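You operate a simulated robot arm through the tools that you are given. There is no shell and no other tool. Be economical: measure what you need, move in short steps, check, and stop when the job is done.

You run a simulated robot arm. Do the job below in one go: nothing can be reset, and whatever is moved stays where it is left.

## Task
Fold and crease the white napkin, then lay it on the wafer slate.
Fine: the cream wafer goes on the slate too.

It is judged by the outcome, as a careful person would: the job done as asked, and still so three seconds after it is handed in. It fails if anything else is knocked over, pushed out of place, dropped, spilled or broken. Flat cloth is picked up by pressing the open fingertips on it (5 to 10 N) and closing them slowly along it; thin cloth reads only 2 to 8 mm in the jaws.

## Robot
A 6-joint arm with a two-finger parallel gripper, fixed in place. Base frame: the origin is at the foot of the arm, x ahead of it, y to its left, z up; the work surface is at about z = 950. Readings come in mm, rad, newtons and seconds.
With the tool pointing down near the work surface it reaches from about 360 to 760 mm from the base axis. Its first joint turns from -1.152 to 1.152 rad. Payload 2.45 kg.
The tool frame sits at the grasp point between the pads (the TCP): z along the fingers, y along the line on which they close. The tips reach 24 mm beyond it. Largest opening 68 mm; finger width 17, thickness 10; the body of the gripper, 40 by 70 mm, starts 41 mm behind the TCP.
Orientation is told as [roll, pitch, yaw] about the base's x, y, z axes, in that order, counted from this pose: with the fingers straight down and closing along the base's y, the tool's x points along the base's -x, its y along +y and its z along -z.

## Interface
- The arm moves only by the tool arm_command. Its argument "increments" is a list of rows, each a list of 3 entries, a list of its own where there are three numbers: the shift along the tool's x, y, z in mm, then the turn, a rotation vector about the tool's x, y, z in rad, then the finger opening in mm, from 0 to 68. In form: [[[dx, dy, dz], [ax, ay, az], fingers], ...]. A call has 1 to 10 rows; each row shifts and turns the commanded pose from where the row before left it, along the tool's axes as they then stand. Rows are played at 5 a second. More than 50 mm and 0.15 rad between two rows, or a gripper value outside its range, and nothing of the call is played. Where a pose cannot be reached the arm comes as near as it can. A force on the tool above 40 N (or 10 N above the force at the start of the call, whichever is more), or a blocked arm, ends the call early, and 0.2 s more pass. The fingers move at their own pace (about 108 mm/s each) and stop on an object; they squeeze with about 40 N. The grip force told is the motor's: it shows also when the fingers shut on nothing. Time passes only in rows, and 0.2 s behind the last, so rows that do not move let the fingers close. The reply holds the time, the measured pose of the TCP, the force on the tool along the base axes, the opening and the grip force, in the units named above and with some noise, with the torque about the TCP (base axes, N m) and any sound that the robot's microphone picked up.
- Cameras (640 x 400 px; columns grow to the right, rows downward): "scene" is fixed at [165.4, 409.2, 1467.9]; the picture's right is [-0.80, -0.61, 0.00], its down [-0.32, 0.42, -0.85] and it looks along [0.52, -0.68, -0.53] (base axes); focal length 370 px, centre (320, 200). "wrist" rides on the gripper at [84, 11, -75] in the tool frame; the picture's right is [-0.13, 0.99, 0.00], its down [-0.60, -0.08, -0.79] and it looks along [-0.79, -0.10, 0.61] (tool axes); focal length 251 px, centre (320, 200). There is no depth. A picture from a camera that has moved, and an enlarged one, comes with that camera's place and axes in the base frame and with its lens.
- snapshot(camera): a new picture of that camera. No time passes.
- zoom(camera, box): a new picture of the part [left, top, right, bottom] of that camera's present view, enlarged. No time passes.
- hand_in(): hands the job in; it is judged then, once.

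Work in short steps. Places have to be worked out from the pictures, the camera data and where the tool is seen: move nearer, look again, correct. Check each grasp and each placing, and mend what went wrong. You have 120 turns and 64 pictures in all, those below and enlarged ones among them. Open the gripper and draw the arm clear of the work before you hand the job in, unless the task says otherwise; then end with one line.

The tools are called after ">>>" as a command line: name --argument value ..., lists and objects as JSON in quotes. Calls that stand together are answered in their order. arm_command: Moves the arm, as the interface text tells. Its arguments: {"type":"object","properties":{"increments":{"type":"array"}},"required":["increments"]} The other tools are called the same way: snapshot (camera) takes a picture; zoom (camera, box) takes an enlarged picture of a part of a camera's view; hand_in () hands the job in.

At the start:

```text
t: 0.0
eef_pos: [441.0, -127.9, 1260.9]
tcp_rot: [-0.002, 0.003, 0.003]
ft_force: [-0.1, 0.4, -0.1]
moment: [0.03, 0.0, -0.02]
grip_width: 68.0
finger_force: 0.1
```

scene: 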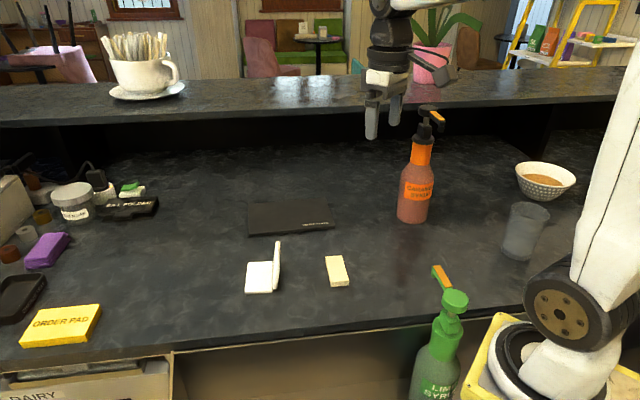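
wrist: 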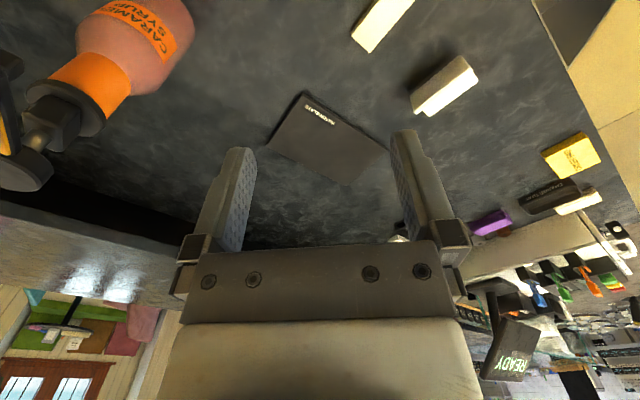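

I'll look closer at the napkin, wafer and slate before moving.

>>> zoom --camera "scene" --box '[220, 190, 380, 310]'

>>> zoom --camera "wrist" --box '[240, 0, 520, 200]'

```text
3.33 times, centred on (300, 250) of scene
camera zoom: at [165.4, 409.2, 1467.9], right [-0.8, -0.61, 0.0], down [-0.32, 0.42, -0.85], along [0.52, -0.68, -0.53], focal length 1234 px, centre (387, 33)
```

zoom: 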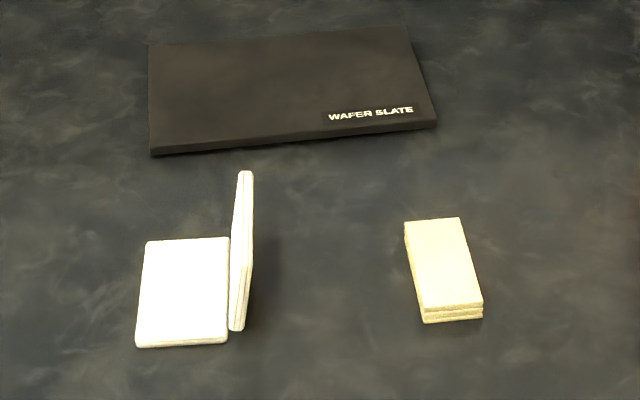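

```text
2.00 times, centred on (380, 100) of wrist
camera zoom: at [355.8, -118.2, 1334.0], right [0.13, 0.99, 0.0], down [0.61, -0.08, 0.79], along [0.78, -0.1, -0.61], focal length 503 px, centre (200, 400)
```

zoom: 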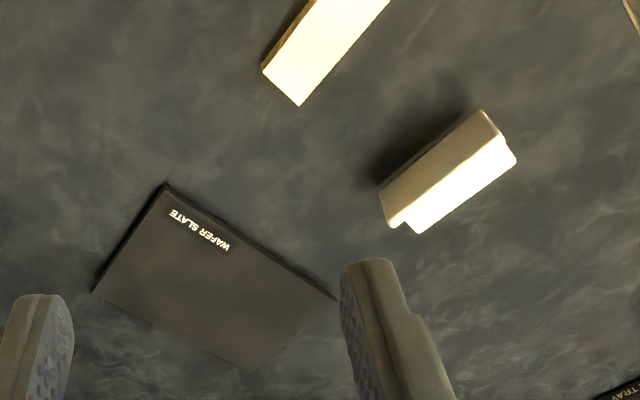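

The napkin is two ~50x89 mm leaves. One lies flat and the other stands up at a hinge running from about (601,2) to (540,67). The slate is centred near (682,-145) and the wafer near (477,-52), all turned about 45°. I'll go above the outer side of the standing leaf, turn, and look.

>>> arm_command --increments '[[[-17, 25, 26], [0, 0, 0], 30], [[-17, 25, 26], [0, 0, 0], 0], [[-17, 25, 26], [0, 0, 0], 0], [[-17, 25, 26], [0, 0, 0], 0], [[-17, 25, 26], [0, 0, 0], 0], [[0, 0, 0], [0, 0, 0.15], 0], [[0, 0, 0], [0, 0, 0.15], 0], [[0, 0, 0], [0, 0, 0.15], 0], [[0, 0, 0], [0, 0, 0.15], 0], [[0, 0, 0], [0, 0, 0.15], 0]]'

>>> snapshot --camera "wrist"

>>> snapshot --camera "scene"

```text
t: 2.2
eef_pos: [523.8, -1.5, 1129.2]
tcp_rot: [-0.002, 0.001, -0.751]
ft_force: [0.6, -0.2, 0.6]
moment: [-0.01, -0.01, 0.0]
grip_width: 0.0
finger_force: 23.2
```

```text
59 pictures are left
camera wrist: at [469.8, 61.7, 1202.8], right [0.77, 0.64, 0.0], down [0.39, -0.47, 0.79], along [0.5, -0.61, -0.61], focal length 251 px, centre (320, 200)
```

wrist: 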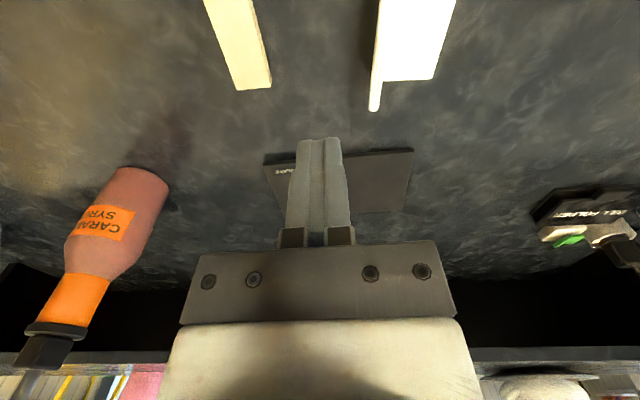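

```text
58 pictures are left
```

scene: 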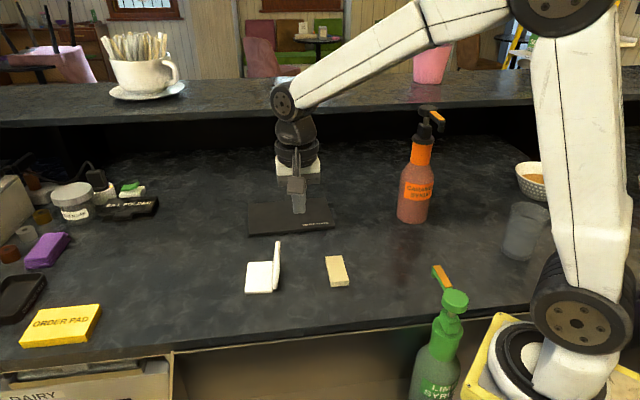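

The flap's position is confirmed, and it leans slightly outward with its top near z=1000. I'll align the yaw and go down outside it to tip height about 985.

>>> arm_command --increments '[[[0, 0, 40], [0, 0, 0.08], 0], [[0, 0, 40], [0, 0, 0], 0], [[0, 0, 40], [0, 0, 0], 0], [[0, 0, 0], [0, 0, 0], 0]]'

>>> zoom --camera "scene" --box '[220, 190, 380, 310]'

>>> snapshot --camera "wrist"

```text
t: 3.2
eef_pos: [523.9, -3.8, 1010.3]
tcp_rot: [-0.002, 0.002, -0.829]
ft_force: [0.9, 0.1, -0.4]
moment: [-0.01, -0.03, 0.02]
grip_width: 0.0
finger_force: 23.5
```

```text
3.33 times, centred on (300, 250) of scene
camera zoom: at [165.4, 409.2, 1467.9], right [-0.8, -0.61, 0.0], down [-0.32, 0.42, -0.85], along [0.52, -0.68, -0.53], focal length 1234 px, centre (387, 33)
```

zoom: 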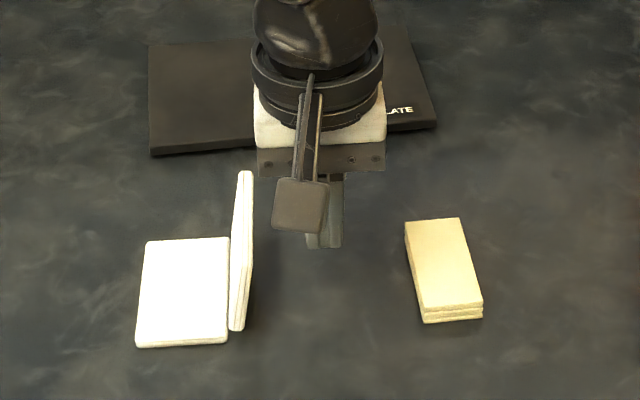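

```text
56 pictures are left
camera wrist: at [474.9, 65.2, 1084.4], right [0.82, 0.58, 0.0], down [0.35, -0.5, 0.79], along [0.45, -0.65, -0.61], focal length 251 px, centre (320, 200)
```

wrist: 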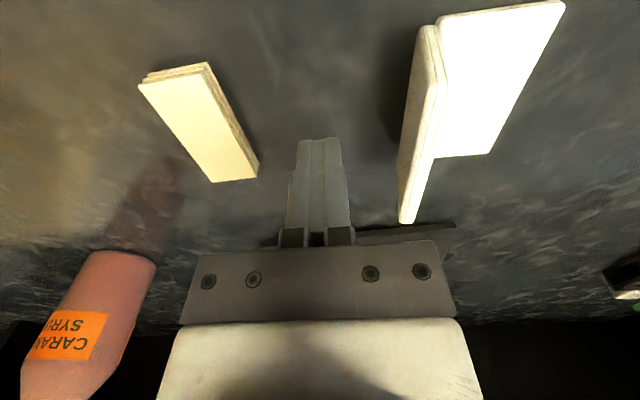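

The gripper is clear on the outer side of the flap. I'll push along +y (tool) toward it in small steps.

>>> arm_command --increments '[[[0, 10, 0], [0, 0, 0], 0], [[0, 10, 0], [0, 0, 0], 0], [[0, 7, 0], [0, 0, 0], 0], [[0, 6, 0], [0, 0, 0], 0], [[0, 6, 0], [0, 0, 0], 0], [[0, 6, 0], [0, 0, 0], 0], [[0, 6, 0], [0, 0, 0], 0], [[0, 0, 0], [0, 0, 0], 0]]'

>>> zoom --camera "scene" --box '[220, 190, 380, 310]'

```text
t: 5.0
eef_pos: [562.0, 32.1, 1011.1]
tcp_rot: [-0.001, 0.002, -0.828]
ft_force: [0.4, 0.4, 0.6]
moment: [0.01, 0.01, 0.02]
grip_width: 0.0
finger_force: 23.6
```

```text
3.33 times, centred on (300, 250) of scene
camera zoom: at [165.4, 409.2, 1467.9], right [-0.8, -0.61, 0.0], down [-0.32, 0.42, -0.85], along [0.52, -0.68, -0.53], focal length 1234 px, centre (387, 33)
```

zoom: 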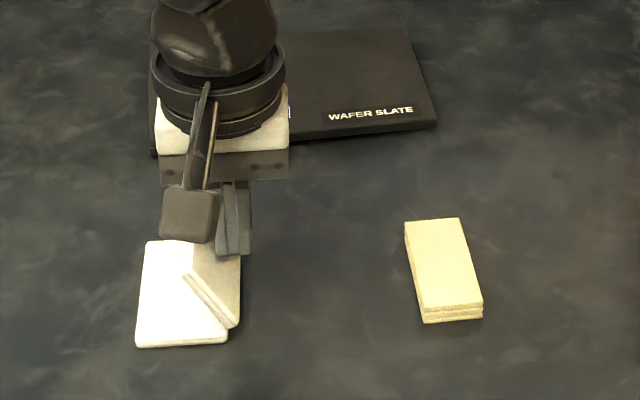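

The flap is rotating inward with almost no resistance. I'll keep following it in an arc, over and then down.

>>> arm_command --increments '[[[0, 6, 0], [0, 0, 0], 0], [[0, 6, 1], [0, 0, 0], 0], [[0, 6, 3], [0, 0, 0], 0], [[0, 6, 4], [0, 0, 0], 0], [[0, 5, 5], [0, 0, 0], 0], [[0, 4, 5], [0, 0, 0], 0], [[0, 0, 0], [0, 0, 0], 0]]'

>>> zoom --camera "scene" --box '[220, 190, 380, 310]'

```text
t: 6.6
eef_pos: [587.5, 54.9, 991.0]
tcp_rot: [-0.002, 0.002, -0.827]
ft_force: [-1.0, -3.3, 5.5]
moment: [-0.05, 0.05, -0.02]
grip_width: 0.0
finger_force: 23.4
```

```text
3.33 times, centred on (300, 250) of scene
camera zoom: at [165.3, 409.2, 1467.9], right [-0.8, -0.61, 0.0], down [-0.32, 0.42, -0.85], along [0.52, -0.68, -0.53], focal length 1234 px, centre (387, 33)
```

zoom: 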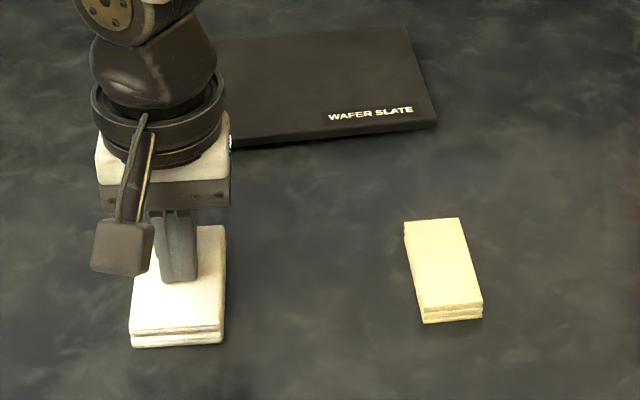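

The flap is folded over, with the tip at z≈967 and 5.5 N of contact. Now I'll crease it: lift, move above the fold line (about 20 mm back along -y), and press in steps.

>>> arm_command --increments '[[[0, 0, 1], [0, 0, 0], 0], [[0, 0, 1], [0, 0, 0], 0], [[0, 0, 0], [0, 0, 0], 0]]'

```text
t: 7.4
eef_pos: [587.2, 54.7, 991.0]
tcp_rot: [-0.001, 0.0, -0.829]
ft_force: [-4.3, 0.9, 22.0]
moment: [-0.04, 0.14, 0.01]
grip_width: 0.1
finger_force: 23.8
```

Pressing here gives 22 N and the stack holds, with no movement. I'll lift and press on the fold line at its middle.

>>> arm_command --increments '[[[0, 0, -8], [0, 0, 0], 0], [[0, -9, 0], [0, 0, 0], 0], [[0, -9, 0], [0, 0, 0], 0], [[0, 0, 4], [0, 0, 0], 0], [[0, 0, 2], [0, 0, 0], 0], [[0, 0, 1], [0, 0, 0], 0], [[0, 0, 1], [0, 0, 0], 0], [[0, 0, 0], [0, 0, 0], 0]]'

>>> zoom --camera "scene" --box '[220, 190, 380, 310]'

```text
t: 9.2
eef_pos: [573.5, 41.7, 992.1]
tcp_rot: [0.0, 0.0, -0.828]
ft_force: [-9.9, 0.8, 31.2]
moment: [0.06, 0.24, 0.02]
grip_width: 0.0
finger_force: 23.1
```

```text
3.33 times, centred on (300, 250) of scene
camera zoom: at [164.5, 409.2, 1468.0], right [-0.8, -0.61, 0.0], down [-0.32, 0.42, -0.85], along [0.52, -0.68, -0.53], focal length 1234 px, centre (387, 33)
```

zoom: 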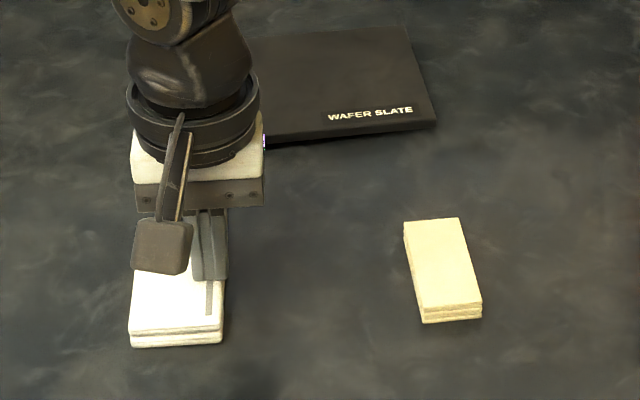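

The fold was pressed at mid-length with 31 N. I'll dab both ends of the fold line the same way.

>>> arm_command --increments '[[[0, 0, -8], [0, 0, 0], 0], [[28, 0, 0], [0, 0, 0], 0], [[0, 0, 4], [0, 0, 0], 0], [[0, 0, 2], [0, 0, 0], 0], [[0, 0, 1], [0, 0, 0], 0], [[0, 0, 0], [0, 0, 0], 0], [[0, 0, 0], [0, 0, 0], 0]]'

>>> arm_command --increments '[[[0, 0, -7], [0, 0, 0], 0], [[-28, 0, 0], [0, 0, 0], 0], [[-28, 0, 0], [0, 0, 0], 0], [[0, 0, 4], [0, 0, 0], 0], [[0, 0, 2], [0, 0, 0], 0], [[0, 0, 1], [0, 0, 0], 0], [[0, 0, 0], [0, 0, 0], 0], [[0, 0, 0], [0, 0, 0], 0]]'

>>> arm_command --increments '[[[0, 0, -20], [0, 0, 0], 0], [[0, 0, -30], [0, 0, 0], 0], [[0, -40, -20], [0, 0, 0], 0], [[0, -40, 0], [0, 0, 0], 0], [[0, 0, 0], [0, 0, 0], 0]]'

>>> zoom --camera "scene" --box '[220, 190, 380, 310]'

>>> snapshot --camera "wrist"

```text
t: 10.8
eef_pos: [555.1, 62.8, 991.4]
tcp_rot: [0.0, 0.001, -0.829]
ft_force: [-5.9, 1.8, 16.6]
moment: [0.05, 0.16, 0.01]
grip_width: 0.1
finger_force: 23.6
```

```text
t: 12.6
eef_pos: [593.5, 19.2, 991.7]
tcp_rot: [0.0, -0.004, -0.827]
ft_force: [0.6, -2.8, 17.8]
moment: [-0.04, -0.02, -0.01]
grip_width: 0.1
finger_force: 23.0
```

```text
t: 13.8
eef_pos: [530.6, -36.0, 1062.4]
tcp_rot: [-0.005, 0.002, -0.827]
ft_force: [1.1, 0.8, -0.5]
moment: [0.01, -0.01, 0.0]
grip_width: 0.0
finger_force: 23.8
```

```text
3.33 times, centred on (300, 250) of scene
camera zoom: at [165.4, 409.2, 1467.9], right [-0.8, -0.61, 0.0], down [-0.32, 0.42, -0.85], along [0.52, -0.68, -0.53], focal length 1234 px, centre (387, 33)
```

zoom: 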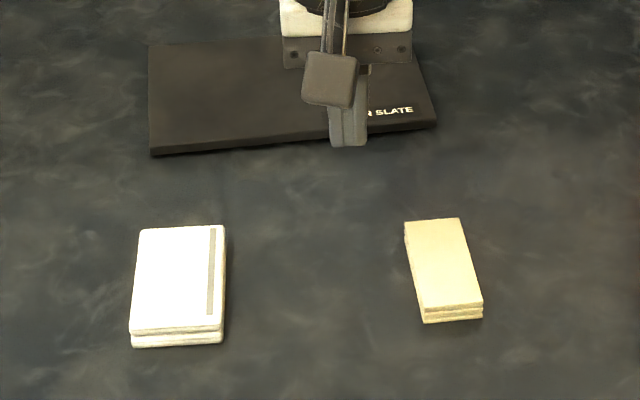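

```text
51 pictures are left
camera wrist: at [481.8, 33.3, 1135.4], right [0.82, 0.58, 0.0], down [0.35, -0.5, 0.79], along [0.45, -0.65, -0.61], focal length 251 px, centre (320, 200)
```

wrist: 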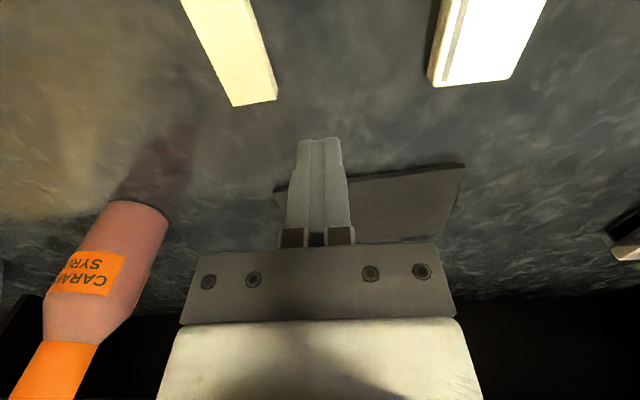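

The fold stays closed, and a crease strip now shows along the hinge. The folded napkin is about 50x89x17 mm, centred near (591,54). I'll open the gripper and hover over it.

>>> arm_command --increments '[[[8.4, 35, 0], [0, 0, 0], 68], [[8.4, 35, 0], [0, 0, 0], 68], [[8.5, 35.4, 0], [0, 0, 0], 68], [[0, 0, 25], [0, 0, 0], 68], [[0, 0, 25], [0, 0, 0], 68], [[0, 0, 0], [0, 0, 0], 68]]'

>>> zoom --camera "scene" --box '[220, 190, 380, 310]'

>>> snapshot --camera "wrist"

```text
t: 15.2
eef_pos: [594.8, 58.2, 1010.0]
tcp_rot: [-0.003, 0.002, -0.826]
ft_force: [-0.1, 0.0, 0.5]
moment: [0.0, -0.01, -0.02]
grip_width: 67.9
finger_force: 0.1
```

```text
3.33 times, centred on (300, 250) of scene
camera zoom: at [165.4, 409.2, 1467.9], right [-0.8, -0.61, 0.0], down [-0.32, 0.42, -0.85], along [0.52, -0.68, -0.53], focal length 1234 px, centre (387, 33)
```

zoom: 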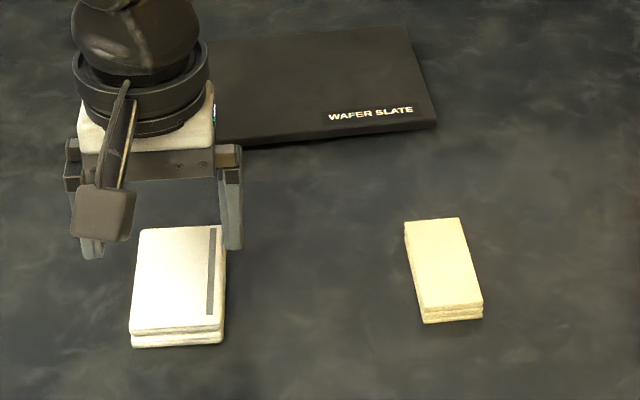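

```text
49 pictures are left
camera wrist: at [545.2, 124.9, 1083.9], right [0.82, 0.58, 0.0], down [0.35, -0.5, 0.79], along [0.46, -0.65, -0.61], focal length 251 px, centre (320, 200)
```

wrist: 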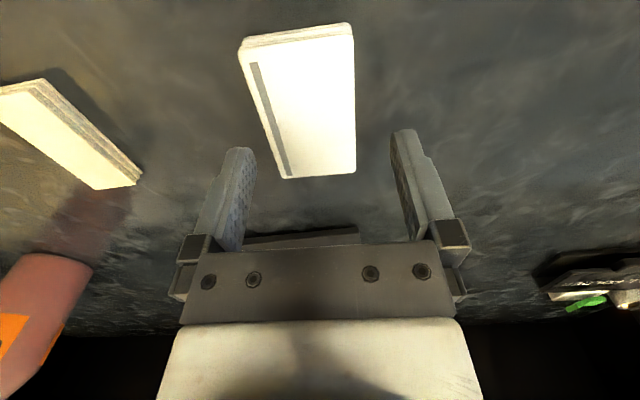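

Both views put the napkin's centre at (591,54), so I'm about 5 mm too far along +y. I'll correct that and lower to tips just above the table.

>>> arm_command --increments '[[[0, -5.5, 0], [0, 0, 0], 68], [[0, 0, 12], [0, 0, 0], 68], [[0, 0, 10], [0, 0, 0], 68], [[0, 0, 6], [0, 0, 0], 68], [[0, 0, 3.5], [0, 0, 0], 68], [[0, 0, 0], [0, 0, 0], 68]]'

>>> zoom --camera "scene" --box '[220, 190, 380, 310]'

```text
t: 16.6
eef_pos: [588.6, 52.4, 978.1]
tcp_rot: [-0.003, 0.002, -0.827]
ft_force: [0.0, 0.2, 0.2]
moment: [-0.02, 0.03, -0.02]
grip_width: 68.0
finger_force: 0.0
```

```text
3.33 times, centred on (300, 250) of scene
camera zoom: at [165.4, 409.2, 1467.9], right [-0.8, -0.61, 0.0], down [-0.32, 0.42, -0.85], along [0.52, -0.68, -0.53], focal length 1234 px, centre (387, 33)
```

zoom: 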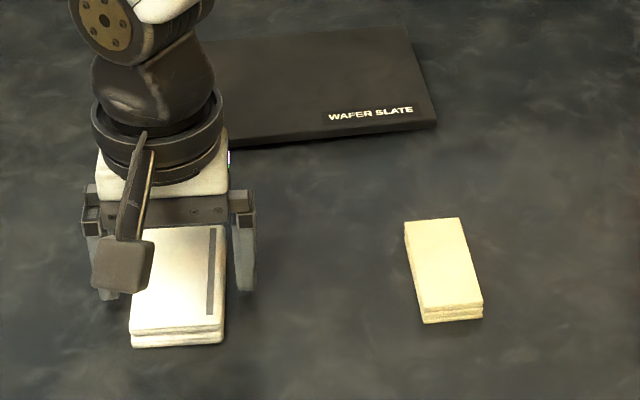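

The fingers straddle the napkin without touching it. I'll close gently.

>>> arm_command --increments '[[[0, 0, 0], [0, 0, 0], 58], [[0, 0, 0], [0, 0, 0], 53], [[0, 0, 0], [0, 0, 0], 50], [[0, 0, 0], [0, 0, 0], 48], [[0, 0, 0], [0, 0, 0], 47]]'

>>> zoom --camera "scene" --box '[220, 190, 380, 310]'

```text
t: 17.8
eef_pos: [588.9, 53.4, 977.7]
tcp_rot: [0.0, 0.002, -0.829]
ft_force: [0.1, -0.8, 0.6]
moment: [0.0, -0.01, 0.01]
grip_width: 51.2
finger_force: 39.5
```

```text
3.33 times, centred on (300, 250) of scene
camera zoom: at [165.4, 409.2, 1467.9], right [-0.8, -0.61, 0.0], down [-0.32, 0.42, -0.85], along [0.52, -0.68, -0.53], focal length 1234 px, centre (387, 33)
```

zoom: 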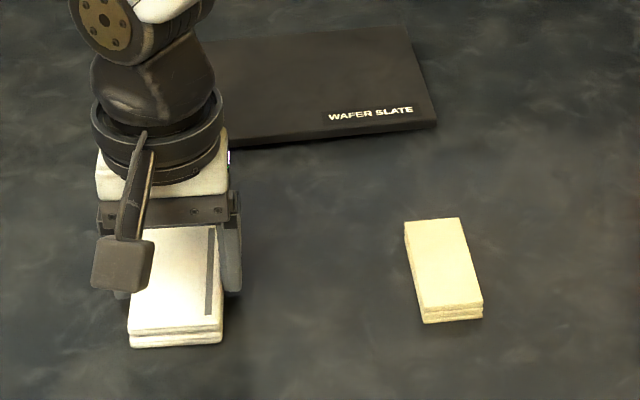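

It's held at 51 mm with about 40 N of grip. I'll lift slowly and check.

>>> arm_command --increments '[[[0, 0, -3], [0, 0, 0], 47], [[0, 0, -7], [0, 0, 0], 47], [[0, 0, -15], [0, 0, 0], 47], [[0, 0, -20], [0, 0, 0], 47], [[0, 0, 0], [0, 0, 0], 47]]'

>>> zoom --camera "scene" --box '[220, 190, 380, 310]'

>>> snapshot --camera "wrist"

```text
t: 19.0
eef_pos: [590.5, 53.2, 1022.7]
tcp_rot: [-0.001, 0.002, -0.829]
ft_force: [0.1, 0.0, 0.0]
moment: [0.0, -0.03, -0.02]
grip_width: 50.9
finger_force: 40.3
```

```text
3.33 times, centred on (300, 250) of scene
camera zoom: at [165.4, 409.2, 1467.9], right [-0.8, -0.61, 0.0], down [-0.32, 0.42, -0.85], along [0.52, -0.68, -0.53], focal length 1234 px, centre (387, 33)
```

zoom: 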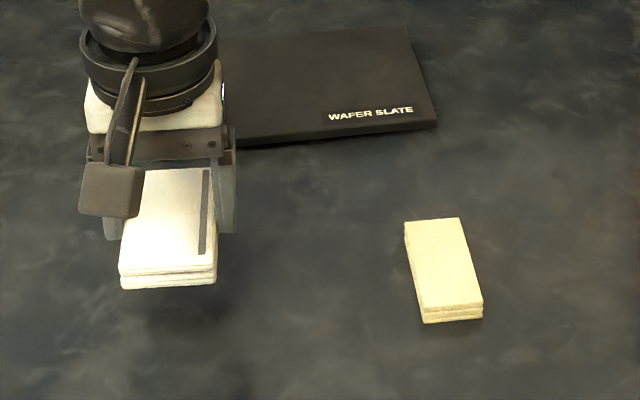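

```text
45 pictures are left
camera wrist: at [541.0, 121.3, 1097.2], right [0.82, 0.58, 0.0], down [0.35, -0.5, 0.79], along [0.45, -0.65, -0.61], focal length 251 px, centre (320, 200)
```

wrist: 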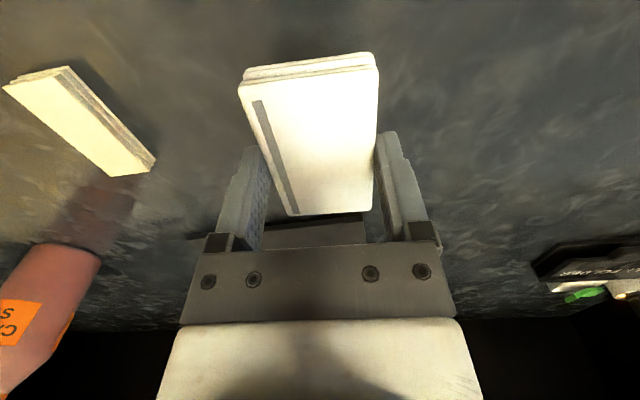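

The napkin is firmly held and still folded. I'll carry it over the slate toward the far end at about (714,-113), keeping height.

>>> arm_command --increments '[[[0, 0, -25], [0, 0, 0], 47], [[-34.3, -3.6, 0], [0, 0, 0], 47], [[-34.3, -3.6, 0], [0, 0, 0], 47], [[-34.3, -3.6, 0], [0, 0, 0], 47], [[-34.3, -3.6, 0], [0, 0, 0], 47], [[-34.3, -3.6, 0], [0, 0, 0], 47], [[-34.3, -3.6, 0], [0, 0, -0.04], 47], [[0, 0, 0], [0, 0, 0], 47]]'

>>> snapshot --camera "scene"

>>> snapshot --camera "wrist"

```text
t: 20.8
eef_pos: [712.6, -111.6, 1048.6]
tcp_rot: [-0.004, 0.001, -0.788]
ft_force: [0.9, 0.5, 0.1]
moment: [0.03, -0.02, 0.02]
grip_width: 51.0
finger_force: 40.0
```

```text
44 pictures are left
```

scene: 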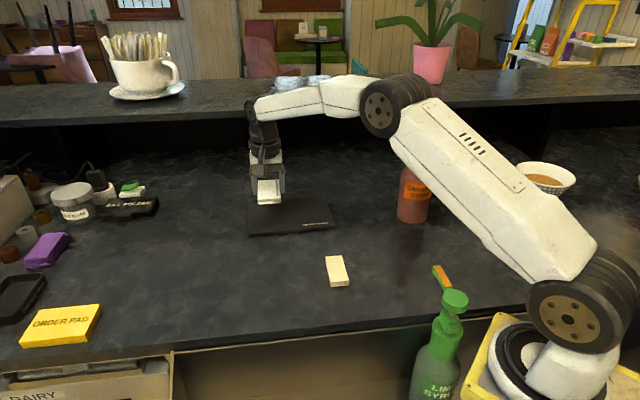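

```text
43 pictures are left
camera wrist: at [660.3, -46.4, 1122.0], right [0.79, 0.61, 0.0], down [0.37, -0.48, 0.79], along [0.48, -0.63, -0.61], focal length 251 px, centre (320, 200)
```

wrist: 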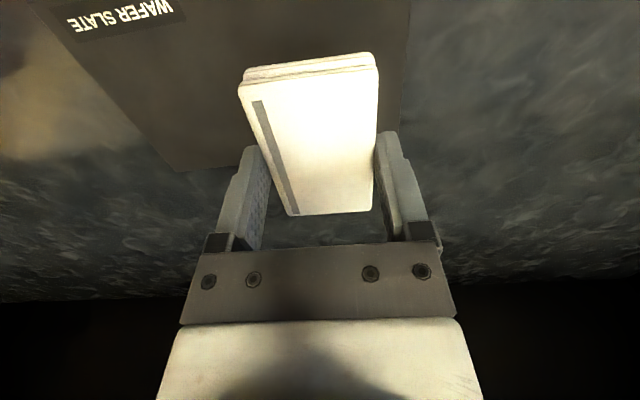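

The slate's measured corners match my estimate, and the napkin is well inside its outline. I'll lower it until contact.

>>> arm_command --increments '[[[0, 0, 25], [0, 0, 0], 47], [[0, 0, 20], [0, 0, 0], 47], [[0, 0, 10], [0, 0, 0], 47], [[0, 0, 4], [0, 0, 0], 47], [[0, 0, 0], [0, 0, 0], 47]]'

>>> zoom --camera "scene" --box '[220, 140, 380, 260]'

```text
t: 22.0
eef_pos: [712.1, -111.8, 991.9]
tcp_rot: [0.001, -0.002, -0.786]
ft_force: [-8.2, 2.5, 26.6]
moment: [0.31, 0.78, 0.02]
grip_width: 51.0
finger_force: 40.2
```

```text
3.33 times, centred on (300, 200) of scene
camera zoom: at [164.6, 409.4, 1468.0], right [-0.8, -0.61, 0.0], down [-0.32, 0.42, -0.85], along [0.52, -0.68, -0.53], focal length 1234 px, centre (387, 200)
```

zoom: 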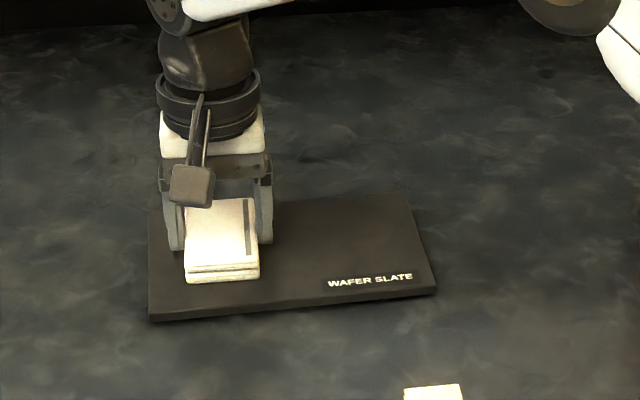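

Contact was at TCP z≈992 with 27 N. I'll ease up about 2 mm, then release slowly.

>>> arm_command --increments '[[[0, 0, -1.2], [0, 0, 0], 47], [[0, 0, -1], [0, 0, 0], 47], [[0, 0, 0], [0, 0, 0], 47]]'

```text
t: 22.8
eef_pos: [712.5, -112.2, 991.4]
tcp_rot: [-0.002, -0.001, -0.788]
ft_force: [2.5, -0.5, 15.3]
moment: [-0.06, -0.05, -0.03]
grip_width: 50.8
finger_force: 40.3
```

>>> arm_command --increments '[[[0, 0, -1], [0, 0, 0], 47], [[0, 0, -0.7], [0, 0, 0], 47], [[0, 0, 0], [0, 0, 52], 47]]'

```text
refused: 52 is not a number from -6.98132 to 6.98132
```

That call had a typo (the opening value went into the turn field) and was refused, so nothing moved. About 15 N still presses down, so I'll ease up a little more and open gradually.

>>> arm_command --increments '[[[0, 0, -1], [0, 0, 0], 47], [[0, 0, -0.5], [0, 0, 0], 47], [[0, 0, 0], [0, 0, 0], 53], [[0, 0, 0], [0, 0, 0], 58], [[0, 0, 0], [0, 0, 0], 68], [[0, 0, 0], [0, 0, 0], 68]]'

>>> zoom --camera "scene" --box '[220, 140, 380, 260]'

```text
t: 24.2
eef_pos: [712.7, -112.9, 992.9]
tcp_rot: [-0.001, 0.002, -0.787]
ft_force: [-0.1, 0.0, -0.4]
moment: [0.01, 0.0, 0.0]
grip_width: 68.1
finger_force: 0.0
```

```text
3.33 times, centred on (300, 200) of scene
camera zoom: at [165.4, 409.2, 1467.9], right [-0.8, -0.61, 0.0], down [-0.32, 0.42, -0.85], along [0.52, -0.68, -0.53], focal length 1234 px, centre (387, 200)
```

zoom: 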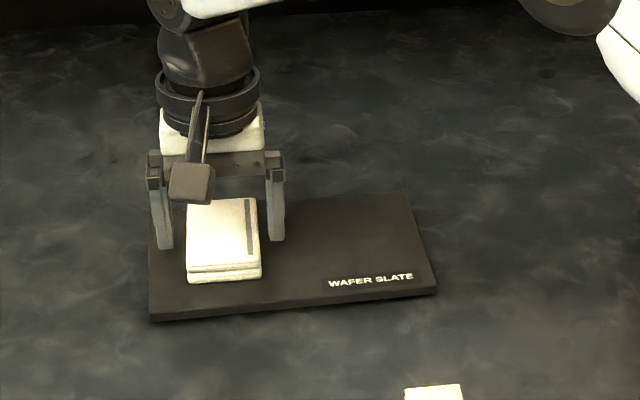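

The napkin is released and lies flat and folded. I'll raise and travel over the wafer at about (477,-52).

>>> arm_command --increments '[[[0, 0, -30], [0, 0, 0], 68], [[0, 0, -40], [0, 0, 0], 68], [[34.9, -20.65, 0], [0, 0, 0], 68], [[34.9, -20.65, 0], [0, 0, 0], 68], [[34.9, -20.65, 0], [0, 0, 0], 68], [[34.9, -20.65, 0], [0, 0, 0], 68], [[34.9, -20.65, 0], [0, 0, 0], 68], [[34.9, -20.65, 0], [0, 0, 0], 68], [[0, 0, 40], [0, 0, 0], 68], [[0, 0, 0], [0, 0, 0], 68]]'

>>> snapshot --camera "wrist"

>>> zoom --camera "scene" --box '[220, 170, 400, 305]'

```text
t: 26.4
eef_pos: [476.7, -51.9, 1023.6]
tcp_rot: [-0.002, 0.001, -0.786]
ft_force: [-0.5, 0.1, -0.3]
moment: [0.0, -0.01, 0.01]
grip_width: 68.1
finger_force: 0.1
```

```text
40 pictures are left
camera wrist: at [424.2, 14.5, 1097.8], right [0.79, 0.61, 0.0], down [0.37, -0.48, 0.79], along [0.48, -0.63, -0.61], focal length 251 px, centre (320, 200)
```

wrist: 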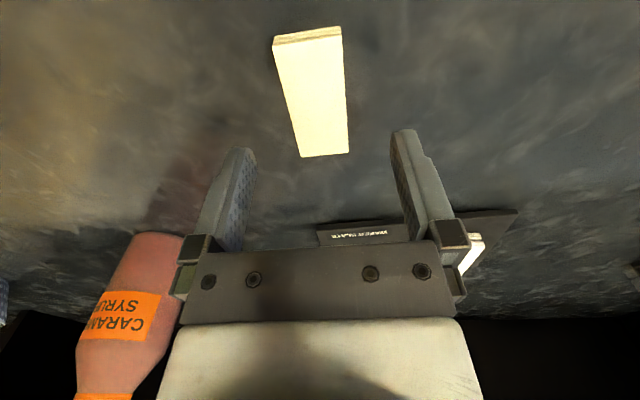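

```text
2.96 times, centred on (310, 238) of scene
camera zoom: at [165.4, 409.2, 1467.9], right [-0.8, -0.61, 0.0], down [-0.32, 0.42, -0.85], along [0.52, -0.68, -0.53], focal length 1097 px, centre (350, 89)
```

zoom: 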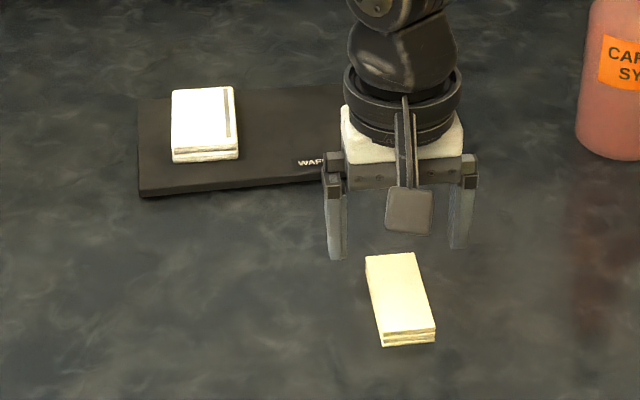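

The wafer is aligned with the tool and centred near (475,-54.6). I'll shift 3 mm and lower with the fingers straddling it.

>>> arm_command --increments '[[[0.5, -3, 0], [0, 0, 0], 68], [[0, 0, 20], [0, 0, 0], 68], [[0, 0, 16], [0, 0, 0], 68], [[0, 0, 9], [0, 0, 0], 55], [[0, 0, 0], [0, 0, 0], 45], [[0, 0, 0], [0, 0, 0], 40], [[0, 0, 0], [0, 0, 0], 38]]'

>>> zoom --camera "scene" --box '[280, 210, 400, 300]'

```text
t: 28.0
eef_pos: [474.3, -53.0, 980.5]
tcp_rot: [-0.002, 0.001, -0.786]
ft_force: [-0.2, -0.3, -0.2]
moment: [0.05, 0.03, 0.01]
grip_width: 38.0
finger_force: 0.0
```

```text
4.44 times, centred on (340, 255) of scene
camera zoom: at [165.4, 409.2, 1467.9], right [-0.8, -0.61, 0.0], down [-0.32, 0.42, -0.85], along [0.52, -0.68, -0.53], focal length 1646 px, centre (231, -44)
```

zoom: 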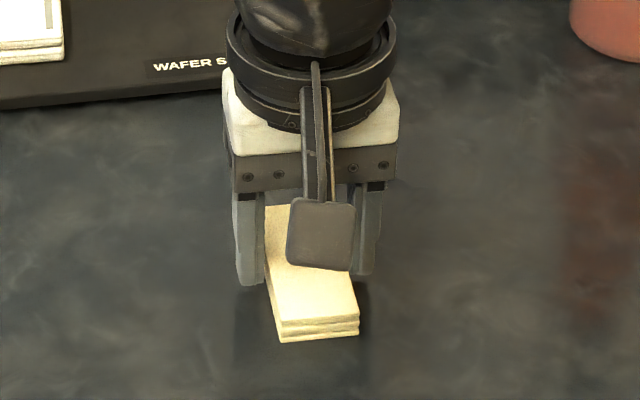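

The fingers are at 38 mm and not yet touching. I'll lower 2 mm and close in 1 mm steps, watching the grip force to spare the wafer.

>>> arm_command --increments '[[[0, 0, 2], [0, 0, 0], 37], [[0, 0, 0], [0, 0, 0], 36], [[0, 0, 0], [0, 0, 0], 35], [[0, 0, 0], [0, 0, 0], 34.5], [[0, 0, 0], [0, 0, 0], 34]]'

```text
t: 29.2
eef_pos: [474.7, -52.9, 978.3]
tcp_rot: [-0.002, 0.001, -0.786]
ft_force: [-0.1, 0.6, -0.5]
moment: [0.02, -0.03, 0.0]
grip_width: 34.8
finger_force: 0.4
```

Contact at 34.8 mm with almost no force, so I'll tighten in half-millimetre steps.

>>> arm_command --increments '[[[0, 0, 0], [0, 0, 0], 33.5], [[0, 0, 0], [0, 0, 0], 33.5]]'

```text
t: 29.8
eef_pos: [473.6, -53.8, 977.4]
tcp_rot: [-0.002, 0.003, -0.787]
ft_force: [-0.2, 0.0, -1.0]
moment: [0.0, -0.01, 0.01]
grip_width: 34.5
finger_force: 1.3
```

>>> arm_command --increments '[[[0, 0, 0], [0, 0, 0], 32.5], [[0, 0, 0], [0, 0, 0], 32.5]]'

```text
t: 30.4
eef_pos: [475.4, -53.1, 977.4]
tcp_rot: [-0.001, 0.003, -0.786]
ft_force: [0.0, -0.4, -0.3]
moment: [0.01, 0.0, -0.04]
grip_width: 34.0
finger_force: 12.9
```

Grip is 13 N at 34.0 mm, enough for a light wafer. I'll lift slowly and check.

>>> arm_command --increments '[[[0, 0, -2], [0, 0, 0], 32.5], [[0, 0, -5], [0, 0, 0], 32.5], [[0, 0, -10], [0, 0, 0], 32.5], [[0, 0, -10], [0, 0, 0], 32.5], [[0, 0, 0], [0, 0, 0], 32.5]]'

>>> snapshot --camera "wrist"

>>> zoom --camera "scene" --box '[280, 210, 400, 300]'

```text
t: 31.6
eef_pos: [475.6, -52.7, 1003.4]
tcp_rot: [-0.003, 0.002, -0.787]
ft_force: [-0.2, 0.3, 0.0]
moment: [0.02, -0.02, 0.01]
grip_width: 34.3
finger_force: 6.0
```

```text
37 pictures are left
camera wrist: at [423.5, 13.5, 1077.9], right [0.79, 0.61, 0.0], down [0.37, -0.48, 0.79], along [0.48, -0.63, -0.61], focal length 251 px, centre (320, 200)
```

wrist: 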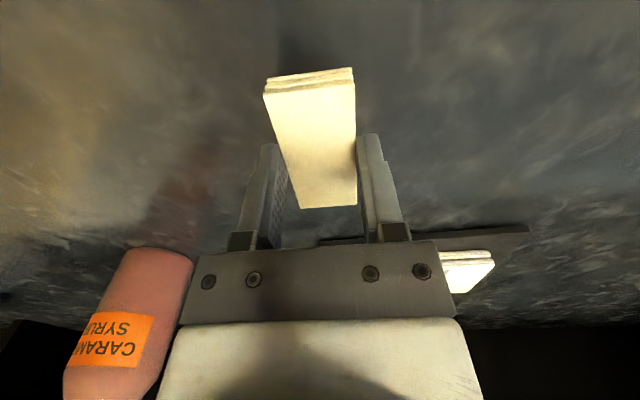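

```text
4.44 times, centred on (340, 255) of scene
camera zoom: at [165.4, 409.2, 1467.9], right [-0.8, -0.61, 0.0], down [-0.32, 0.42, -0.85], along [0.52, -0.68, -0.53], focal length 1646 px, centre (231, -44)
```

zoom: 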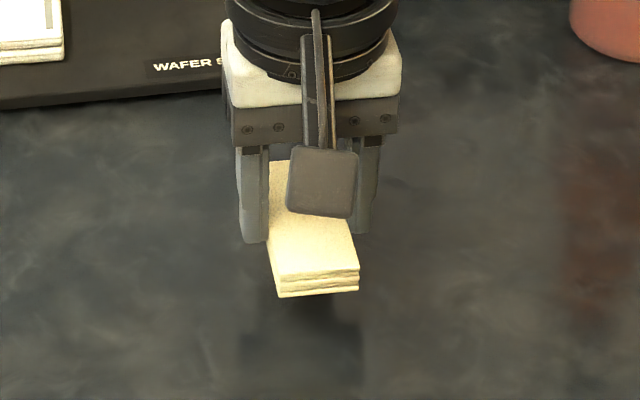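

The wafer is lifted and level. I'll carry it gently to the near end of the slate at about (650,-177).

>>> arm_command --increments '[[[0, 0, -20], [0, 0, 0], 32], [[0, 0, -20], [0, 0, 0], 32], [[-26.4, 4.46, 0], [0, 0, 0], 32], [[-26.4, 4.46, 0], [0, 0, 0], 32], [[-26.4, 4.46, 0], [0, 0, 0], 32], [[-26.4, 4.46, 0], [0, 0, 0], 32], [[-26.4, 4.46, 0], [0, 0, 0], 32], [[-26.4, 4.46, 0], [0, 0, 0], 32], [[-26.4, 4.46, 0], [0, 0, 0], 32], [[-26.4, 4.46, 0], [0, 0, 0], 32]]'

>>> snapshot --camera "wrist"

>>> snapshot --camera "scene"

```text
t: 33.8
eef_pos: [648.6, -179.6, 1041.5]
tcp_rot: [-0.003, 0.002, -0.787]
ft_force: [-0.1, 0.3, -1.0]
moment: [0.03, 0.01, -0.02]
grip_width: 33.1
finger_force: 33.1
```

```text
35 pictures are left
camera wrist: at [596.8, -113.8, 1115.6], right [0.79, 0.61, 0.0], down [0.37, -0.48, 0.79], along [0.48, -0.63, -0.61], focal length 251 px, centre (320, 200)
```

wrist: 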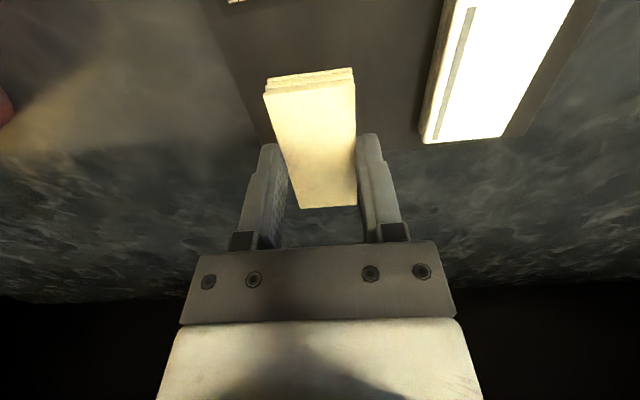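

```text
34 pictures are left
```

scene: 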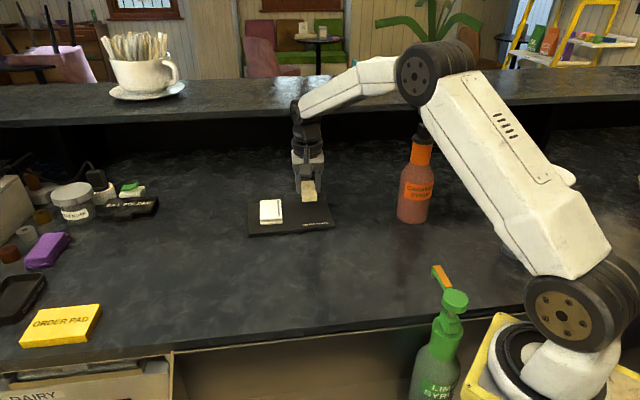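

The wafer hangs over the slate, well clear of the napkin. I'll relax the grip slightly and lower to just above contact.

>>> arm_command --increments '[[[0, 0, 20], [0, 0, 0], 32.4], [[0, 0, 17], [0, 0, 0], 32.4], [[0, 0, 8], [0, 0, 0], 32.4], [[0, 0, 2], [0, 0, 0], 32.4], [[0, 0, 0], [0, 0, 0], 32.4]]'

>>> zoom --camera "scene" --box '[230, 150, 370, 255]'

```text
t: 35.0
eef_pos: [648.6, -178.5, 997.4]
tcp_rot: [-0.001, 0.002, -0.786]
ft_force: [-0.5, 0.3, -0.1]
moment: [-0.01, 0.0, 0.01]
grip_width: 33.6
finger_force: 1.2
```

```text
3.81 times, centred on (300, 202) of scene
camera zoom: at [165.4, 409.2, 1467.9], right [-0.8, -0.61, 0.0], down [-0.32, 0.42, -0.85], along [0.52, -0.68, -0.53], focal length 1411 px, centre (396, 190)
```

zoom: 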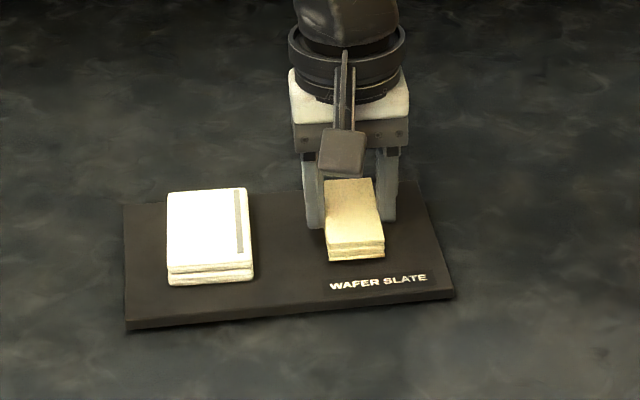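

Grip has eased to 1.2 N, so I'll tighten slightly and lower in 1 mm steps to touch.

>>> arm_command --increments '[[[0, 0, 0], [0, 0, 0], 32], [[0, 0, 2], [0, 0, 0], 32], [[0, 0, 1], [0, 0, 0], 32], [[0, 0, 1], [0, 0, 0], 32], [[0, 0, 1], [0, 0, 0], 32], [[0, 0, 0], [0, 0, 0], 32]]'

```text
t: 36.4
eef_pos: [648.9, -177.3, 992.7]
tcp_rot: [-0.001, 0.003, -0.786]
ft_force: [0.3, 0.7, -0.9]
moment: [-0.04, 0.01, 0.0]
grip_width: 33.0
finger_force: 40.1
```

>>> arm_command --increments '[[[0, 0, 1], [0, 0, 0], 32.3], [[0, 0, 0.7], [0, 0, 0], 32.3], [[0, 0, 0], [0, 0, 0], 32.3]]'

```text
t: 37.2
eef_pos: [648.7, -178.2, 991.4]
tcp_rot: [-0.002, 0.002, -0.788]
ft_force: [0.1, 0.4, 2.0]
moment: [0.02, -0.01, 0.01]
grip_width: 33.4
finger_force: 26.5
```

First touch reads 2 N. I'll release slowly now.

>>> arm_command --increments '[[[0, 0, 0.4], [0, 0, 0], 32.5], [[0, 0, 0], [0, 0, 0], 33.5], [[0, 0, 0], [0, 0, 0], 35], [[0, 0, 0], [0, 0, 0], 40], [[0, 0, 0], [0, 0, 0], 50], [[0, 0, 0], [0, 0, 0], 55]]'

>>> zoom --camera "scene" --box '[230, 150, 370, 255]'

```text
t: 38.6
eef_pos: [650.0, -178.6, 990.6]
tcp_rot: [-0.003, 0.001, -0.788]
ft_force: [-0.7, -0.2, 0.6]
moment: [-0.01, -0.01, 0.0]
grip_width: 55.0
finger_force: 0.1
```

```text
3.81 times, centred on (300, 202) of scene
camera zoom: at [165.4, 409.2, 1467.9], right [-0.8, -0.61, 0.0], down [-0.32, 0.42, -0.85], along [0.52, -0.68, -0.53], focal length 1411 px, centre (396, 190)
```

zoom: 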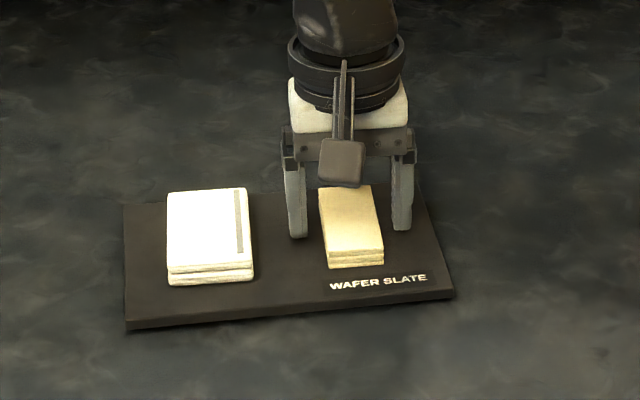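

The wafer rests on the slate and the fingers are clear of it. I'll lift straight up, draw away and check the whole scene.

>>> arm_command --increments '[[[0, 0, -20], [0, 0, 0], 55], [[0, 0, -40], [0, 0, 0], 60], [[0, 0, -45], [0, 0, 0], 68], [[35, 0, -30], [0, 0, 0], 68], [[40, -20, -20], [0, 0, 0], 68], [[40, -20, 0], [0, 0, 0], 68], [[40, -20, 0], [0, 0, 0], 68], [[0, 0, 0], [0, 0, 0], 68]]'

>>> snapshot --camera "scene"

>>> zoom --camera "scene" --box '[230, 150, 370, 255]'

```text
t: 40.4
eef_pos: [498.2, -106.8, 1145.2]
tcp_rot: [-0.002, 0.002, -0.788]
ft_force: [1.0, 1.0, -0.6]
moment: [-0.01, 0.0, -0.01]
grip_width: 68.2
finger_force: 0.0
```

```text
31 pictures are left
```

scene: 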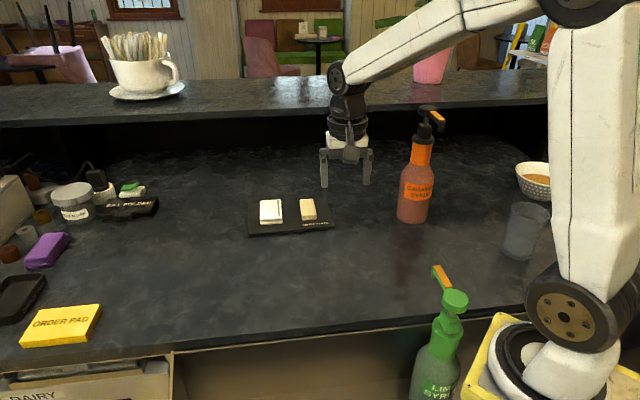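

```text
3.81 times, centred on (300, 202) of scene
camera zoom: at [165.4, 409.2, 1467.9], right [-0.8, -0.61, 0.0], down [-0.32, 0.42, -0.85], along [0.52, -0.68, -0.53], focal length 1411 px, centre (396, 190)
```

zoom: 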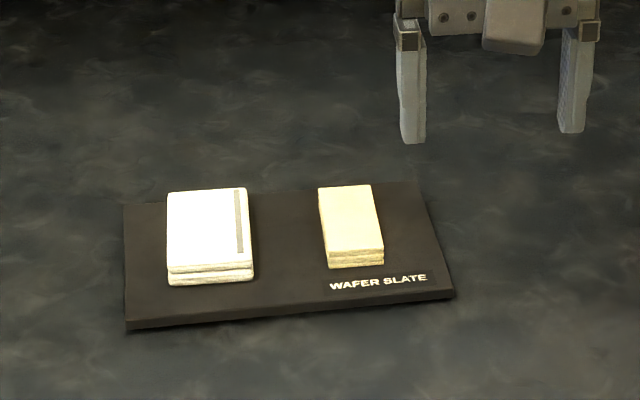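

The napkin is folded and creased on the slate, the wafer lies beside it, nothing else has moved, and the arm is clear with the gripper open. I'll hand in.

>>> hand_in

```text
The job is handed in.
```

I folded the white napkin, creased it along the fold, and laid it on the wafer slate with the cream wafer beside it; nothing else was moved, and I've handed the job in.
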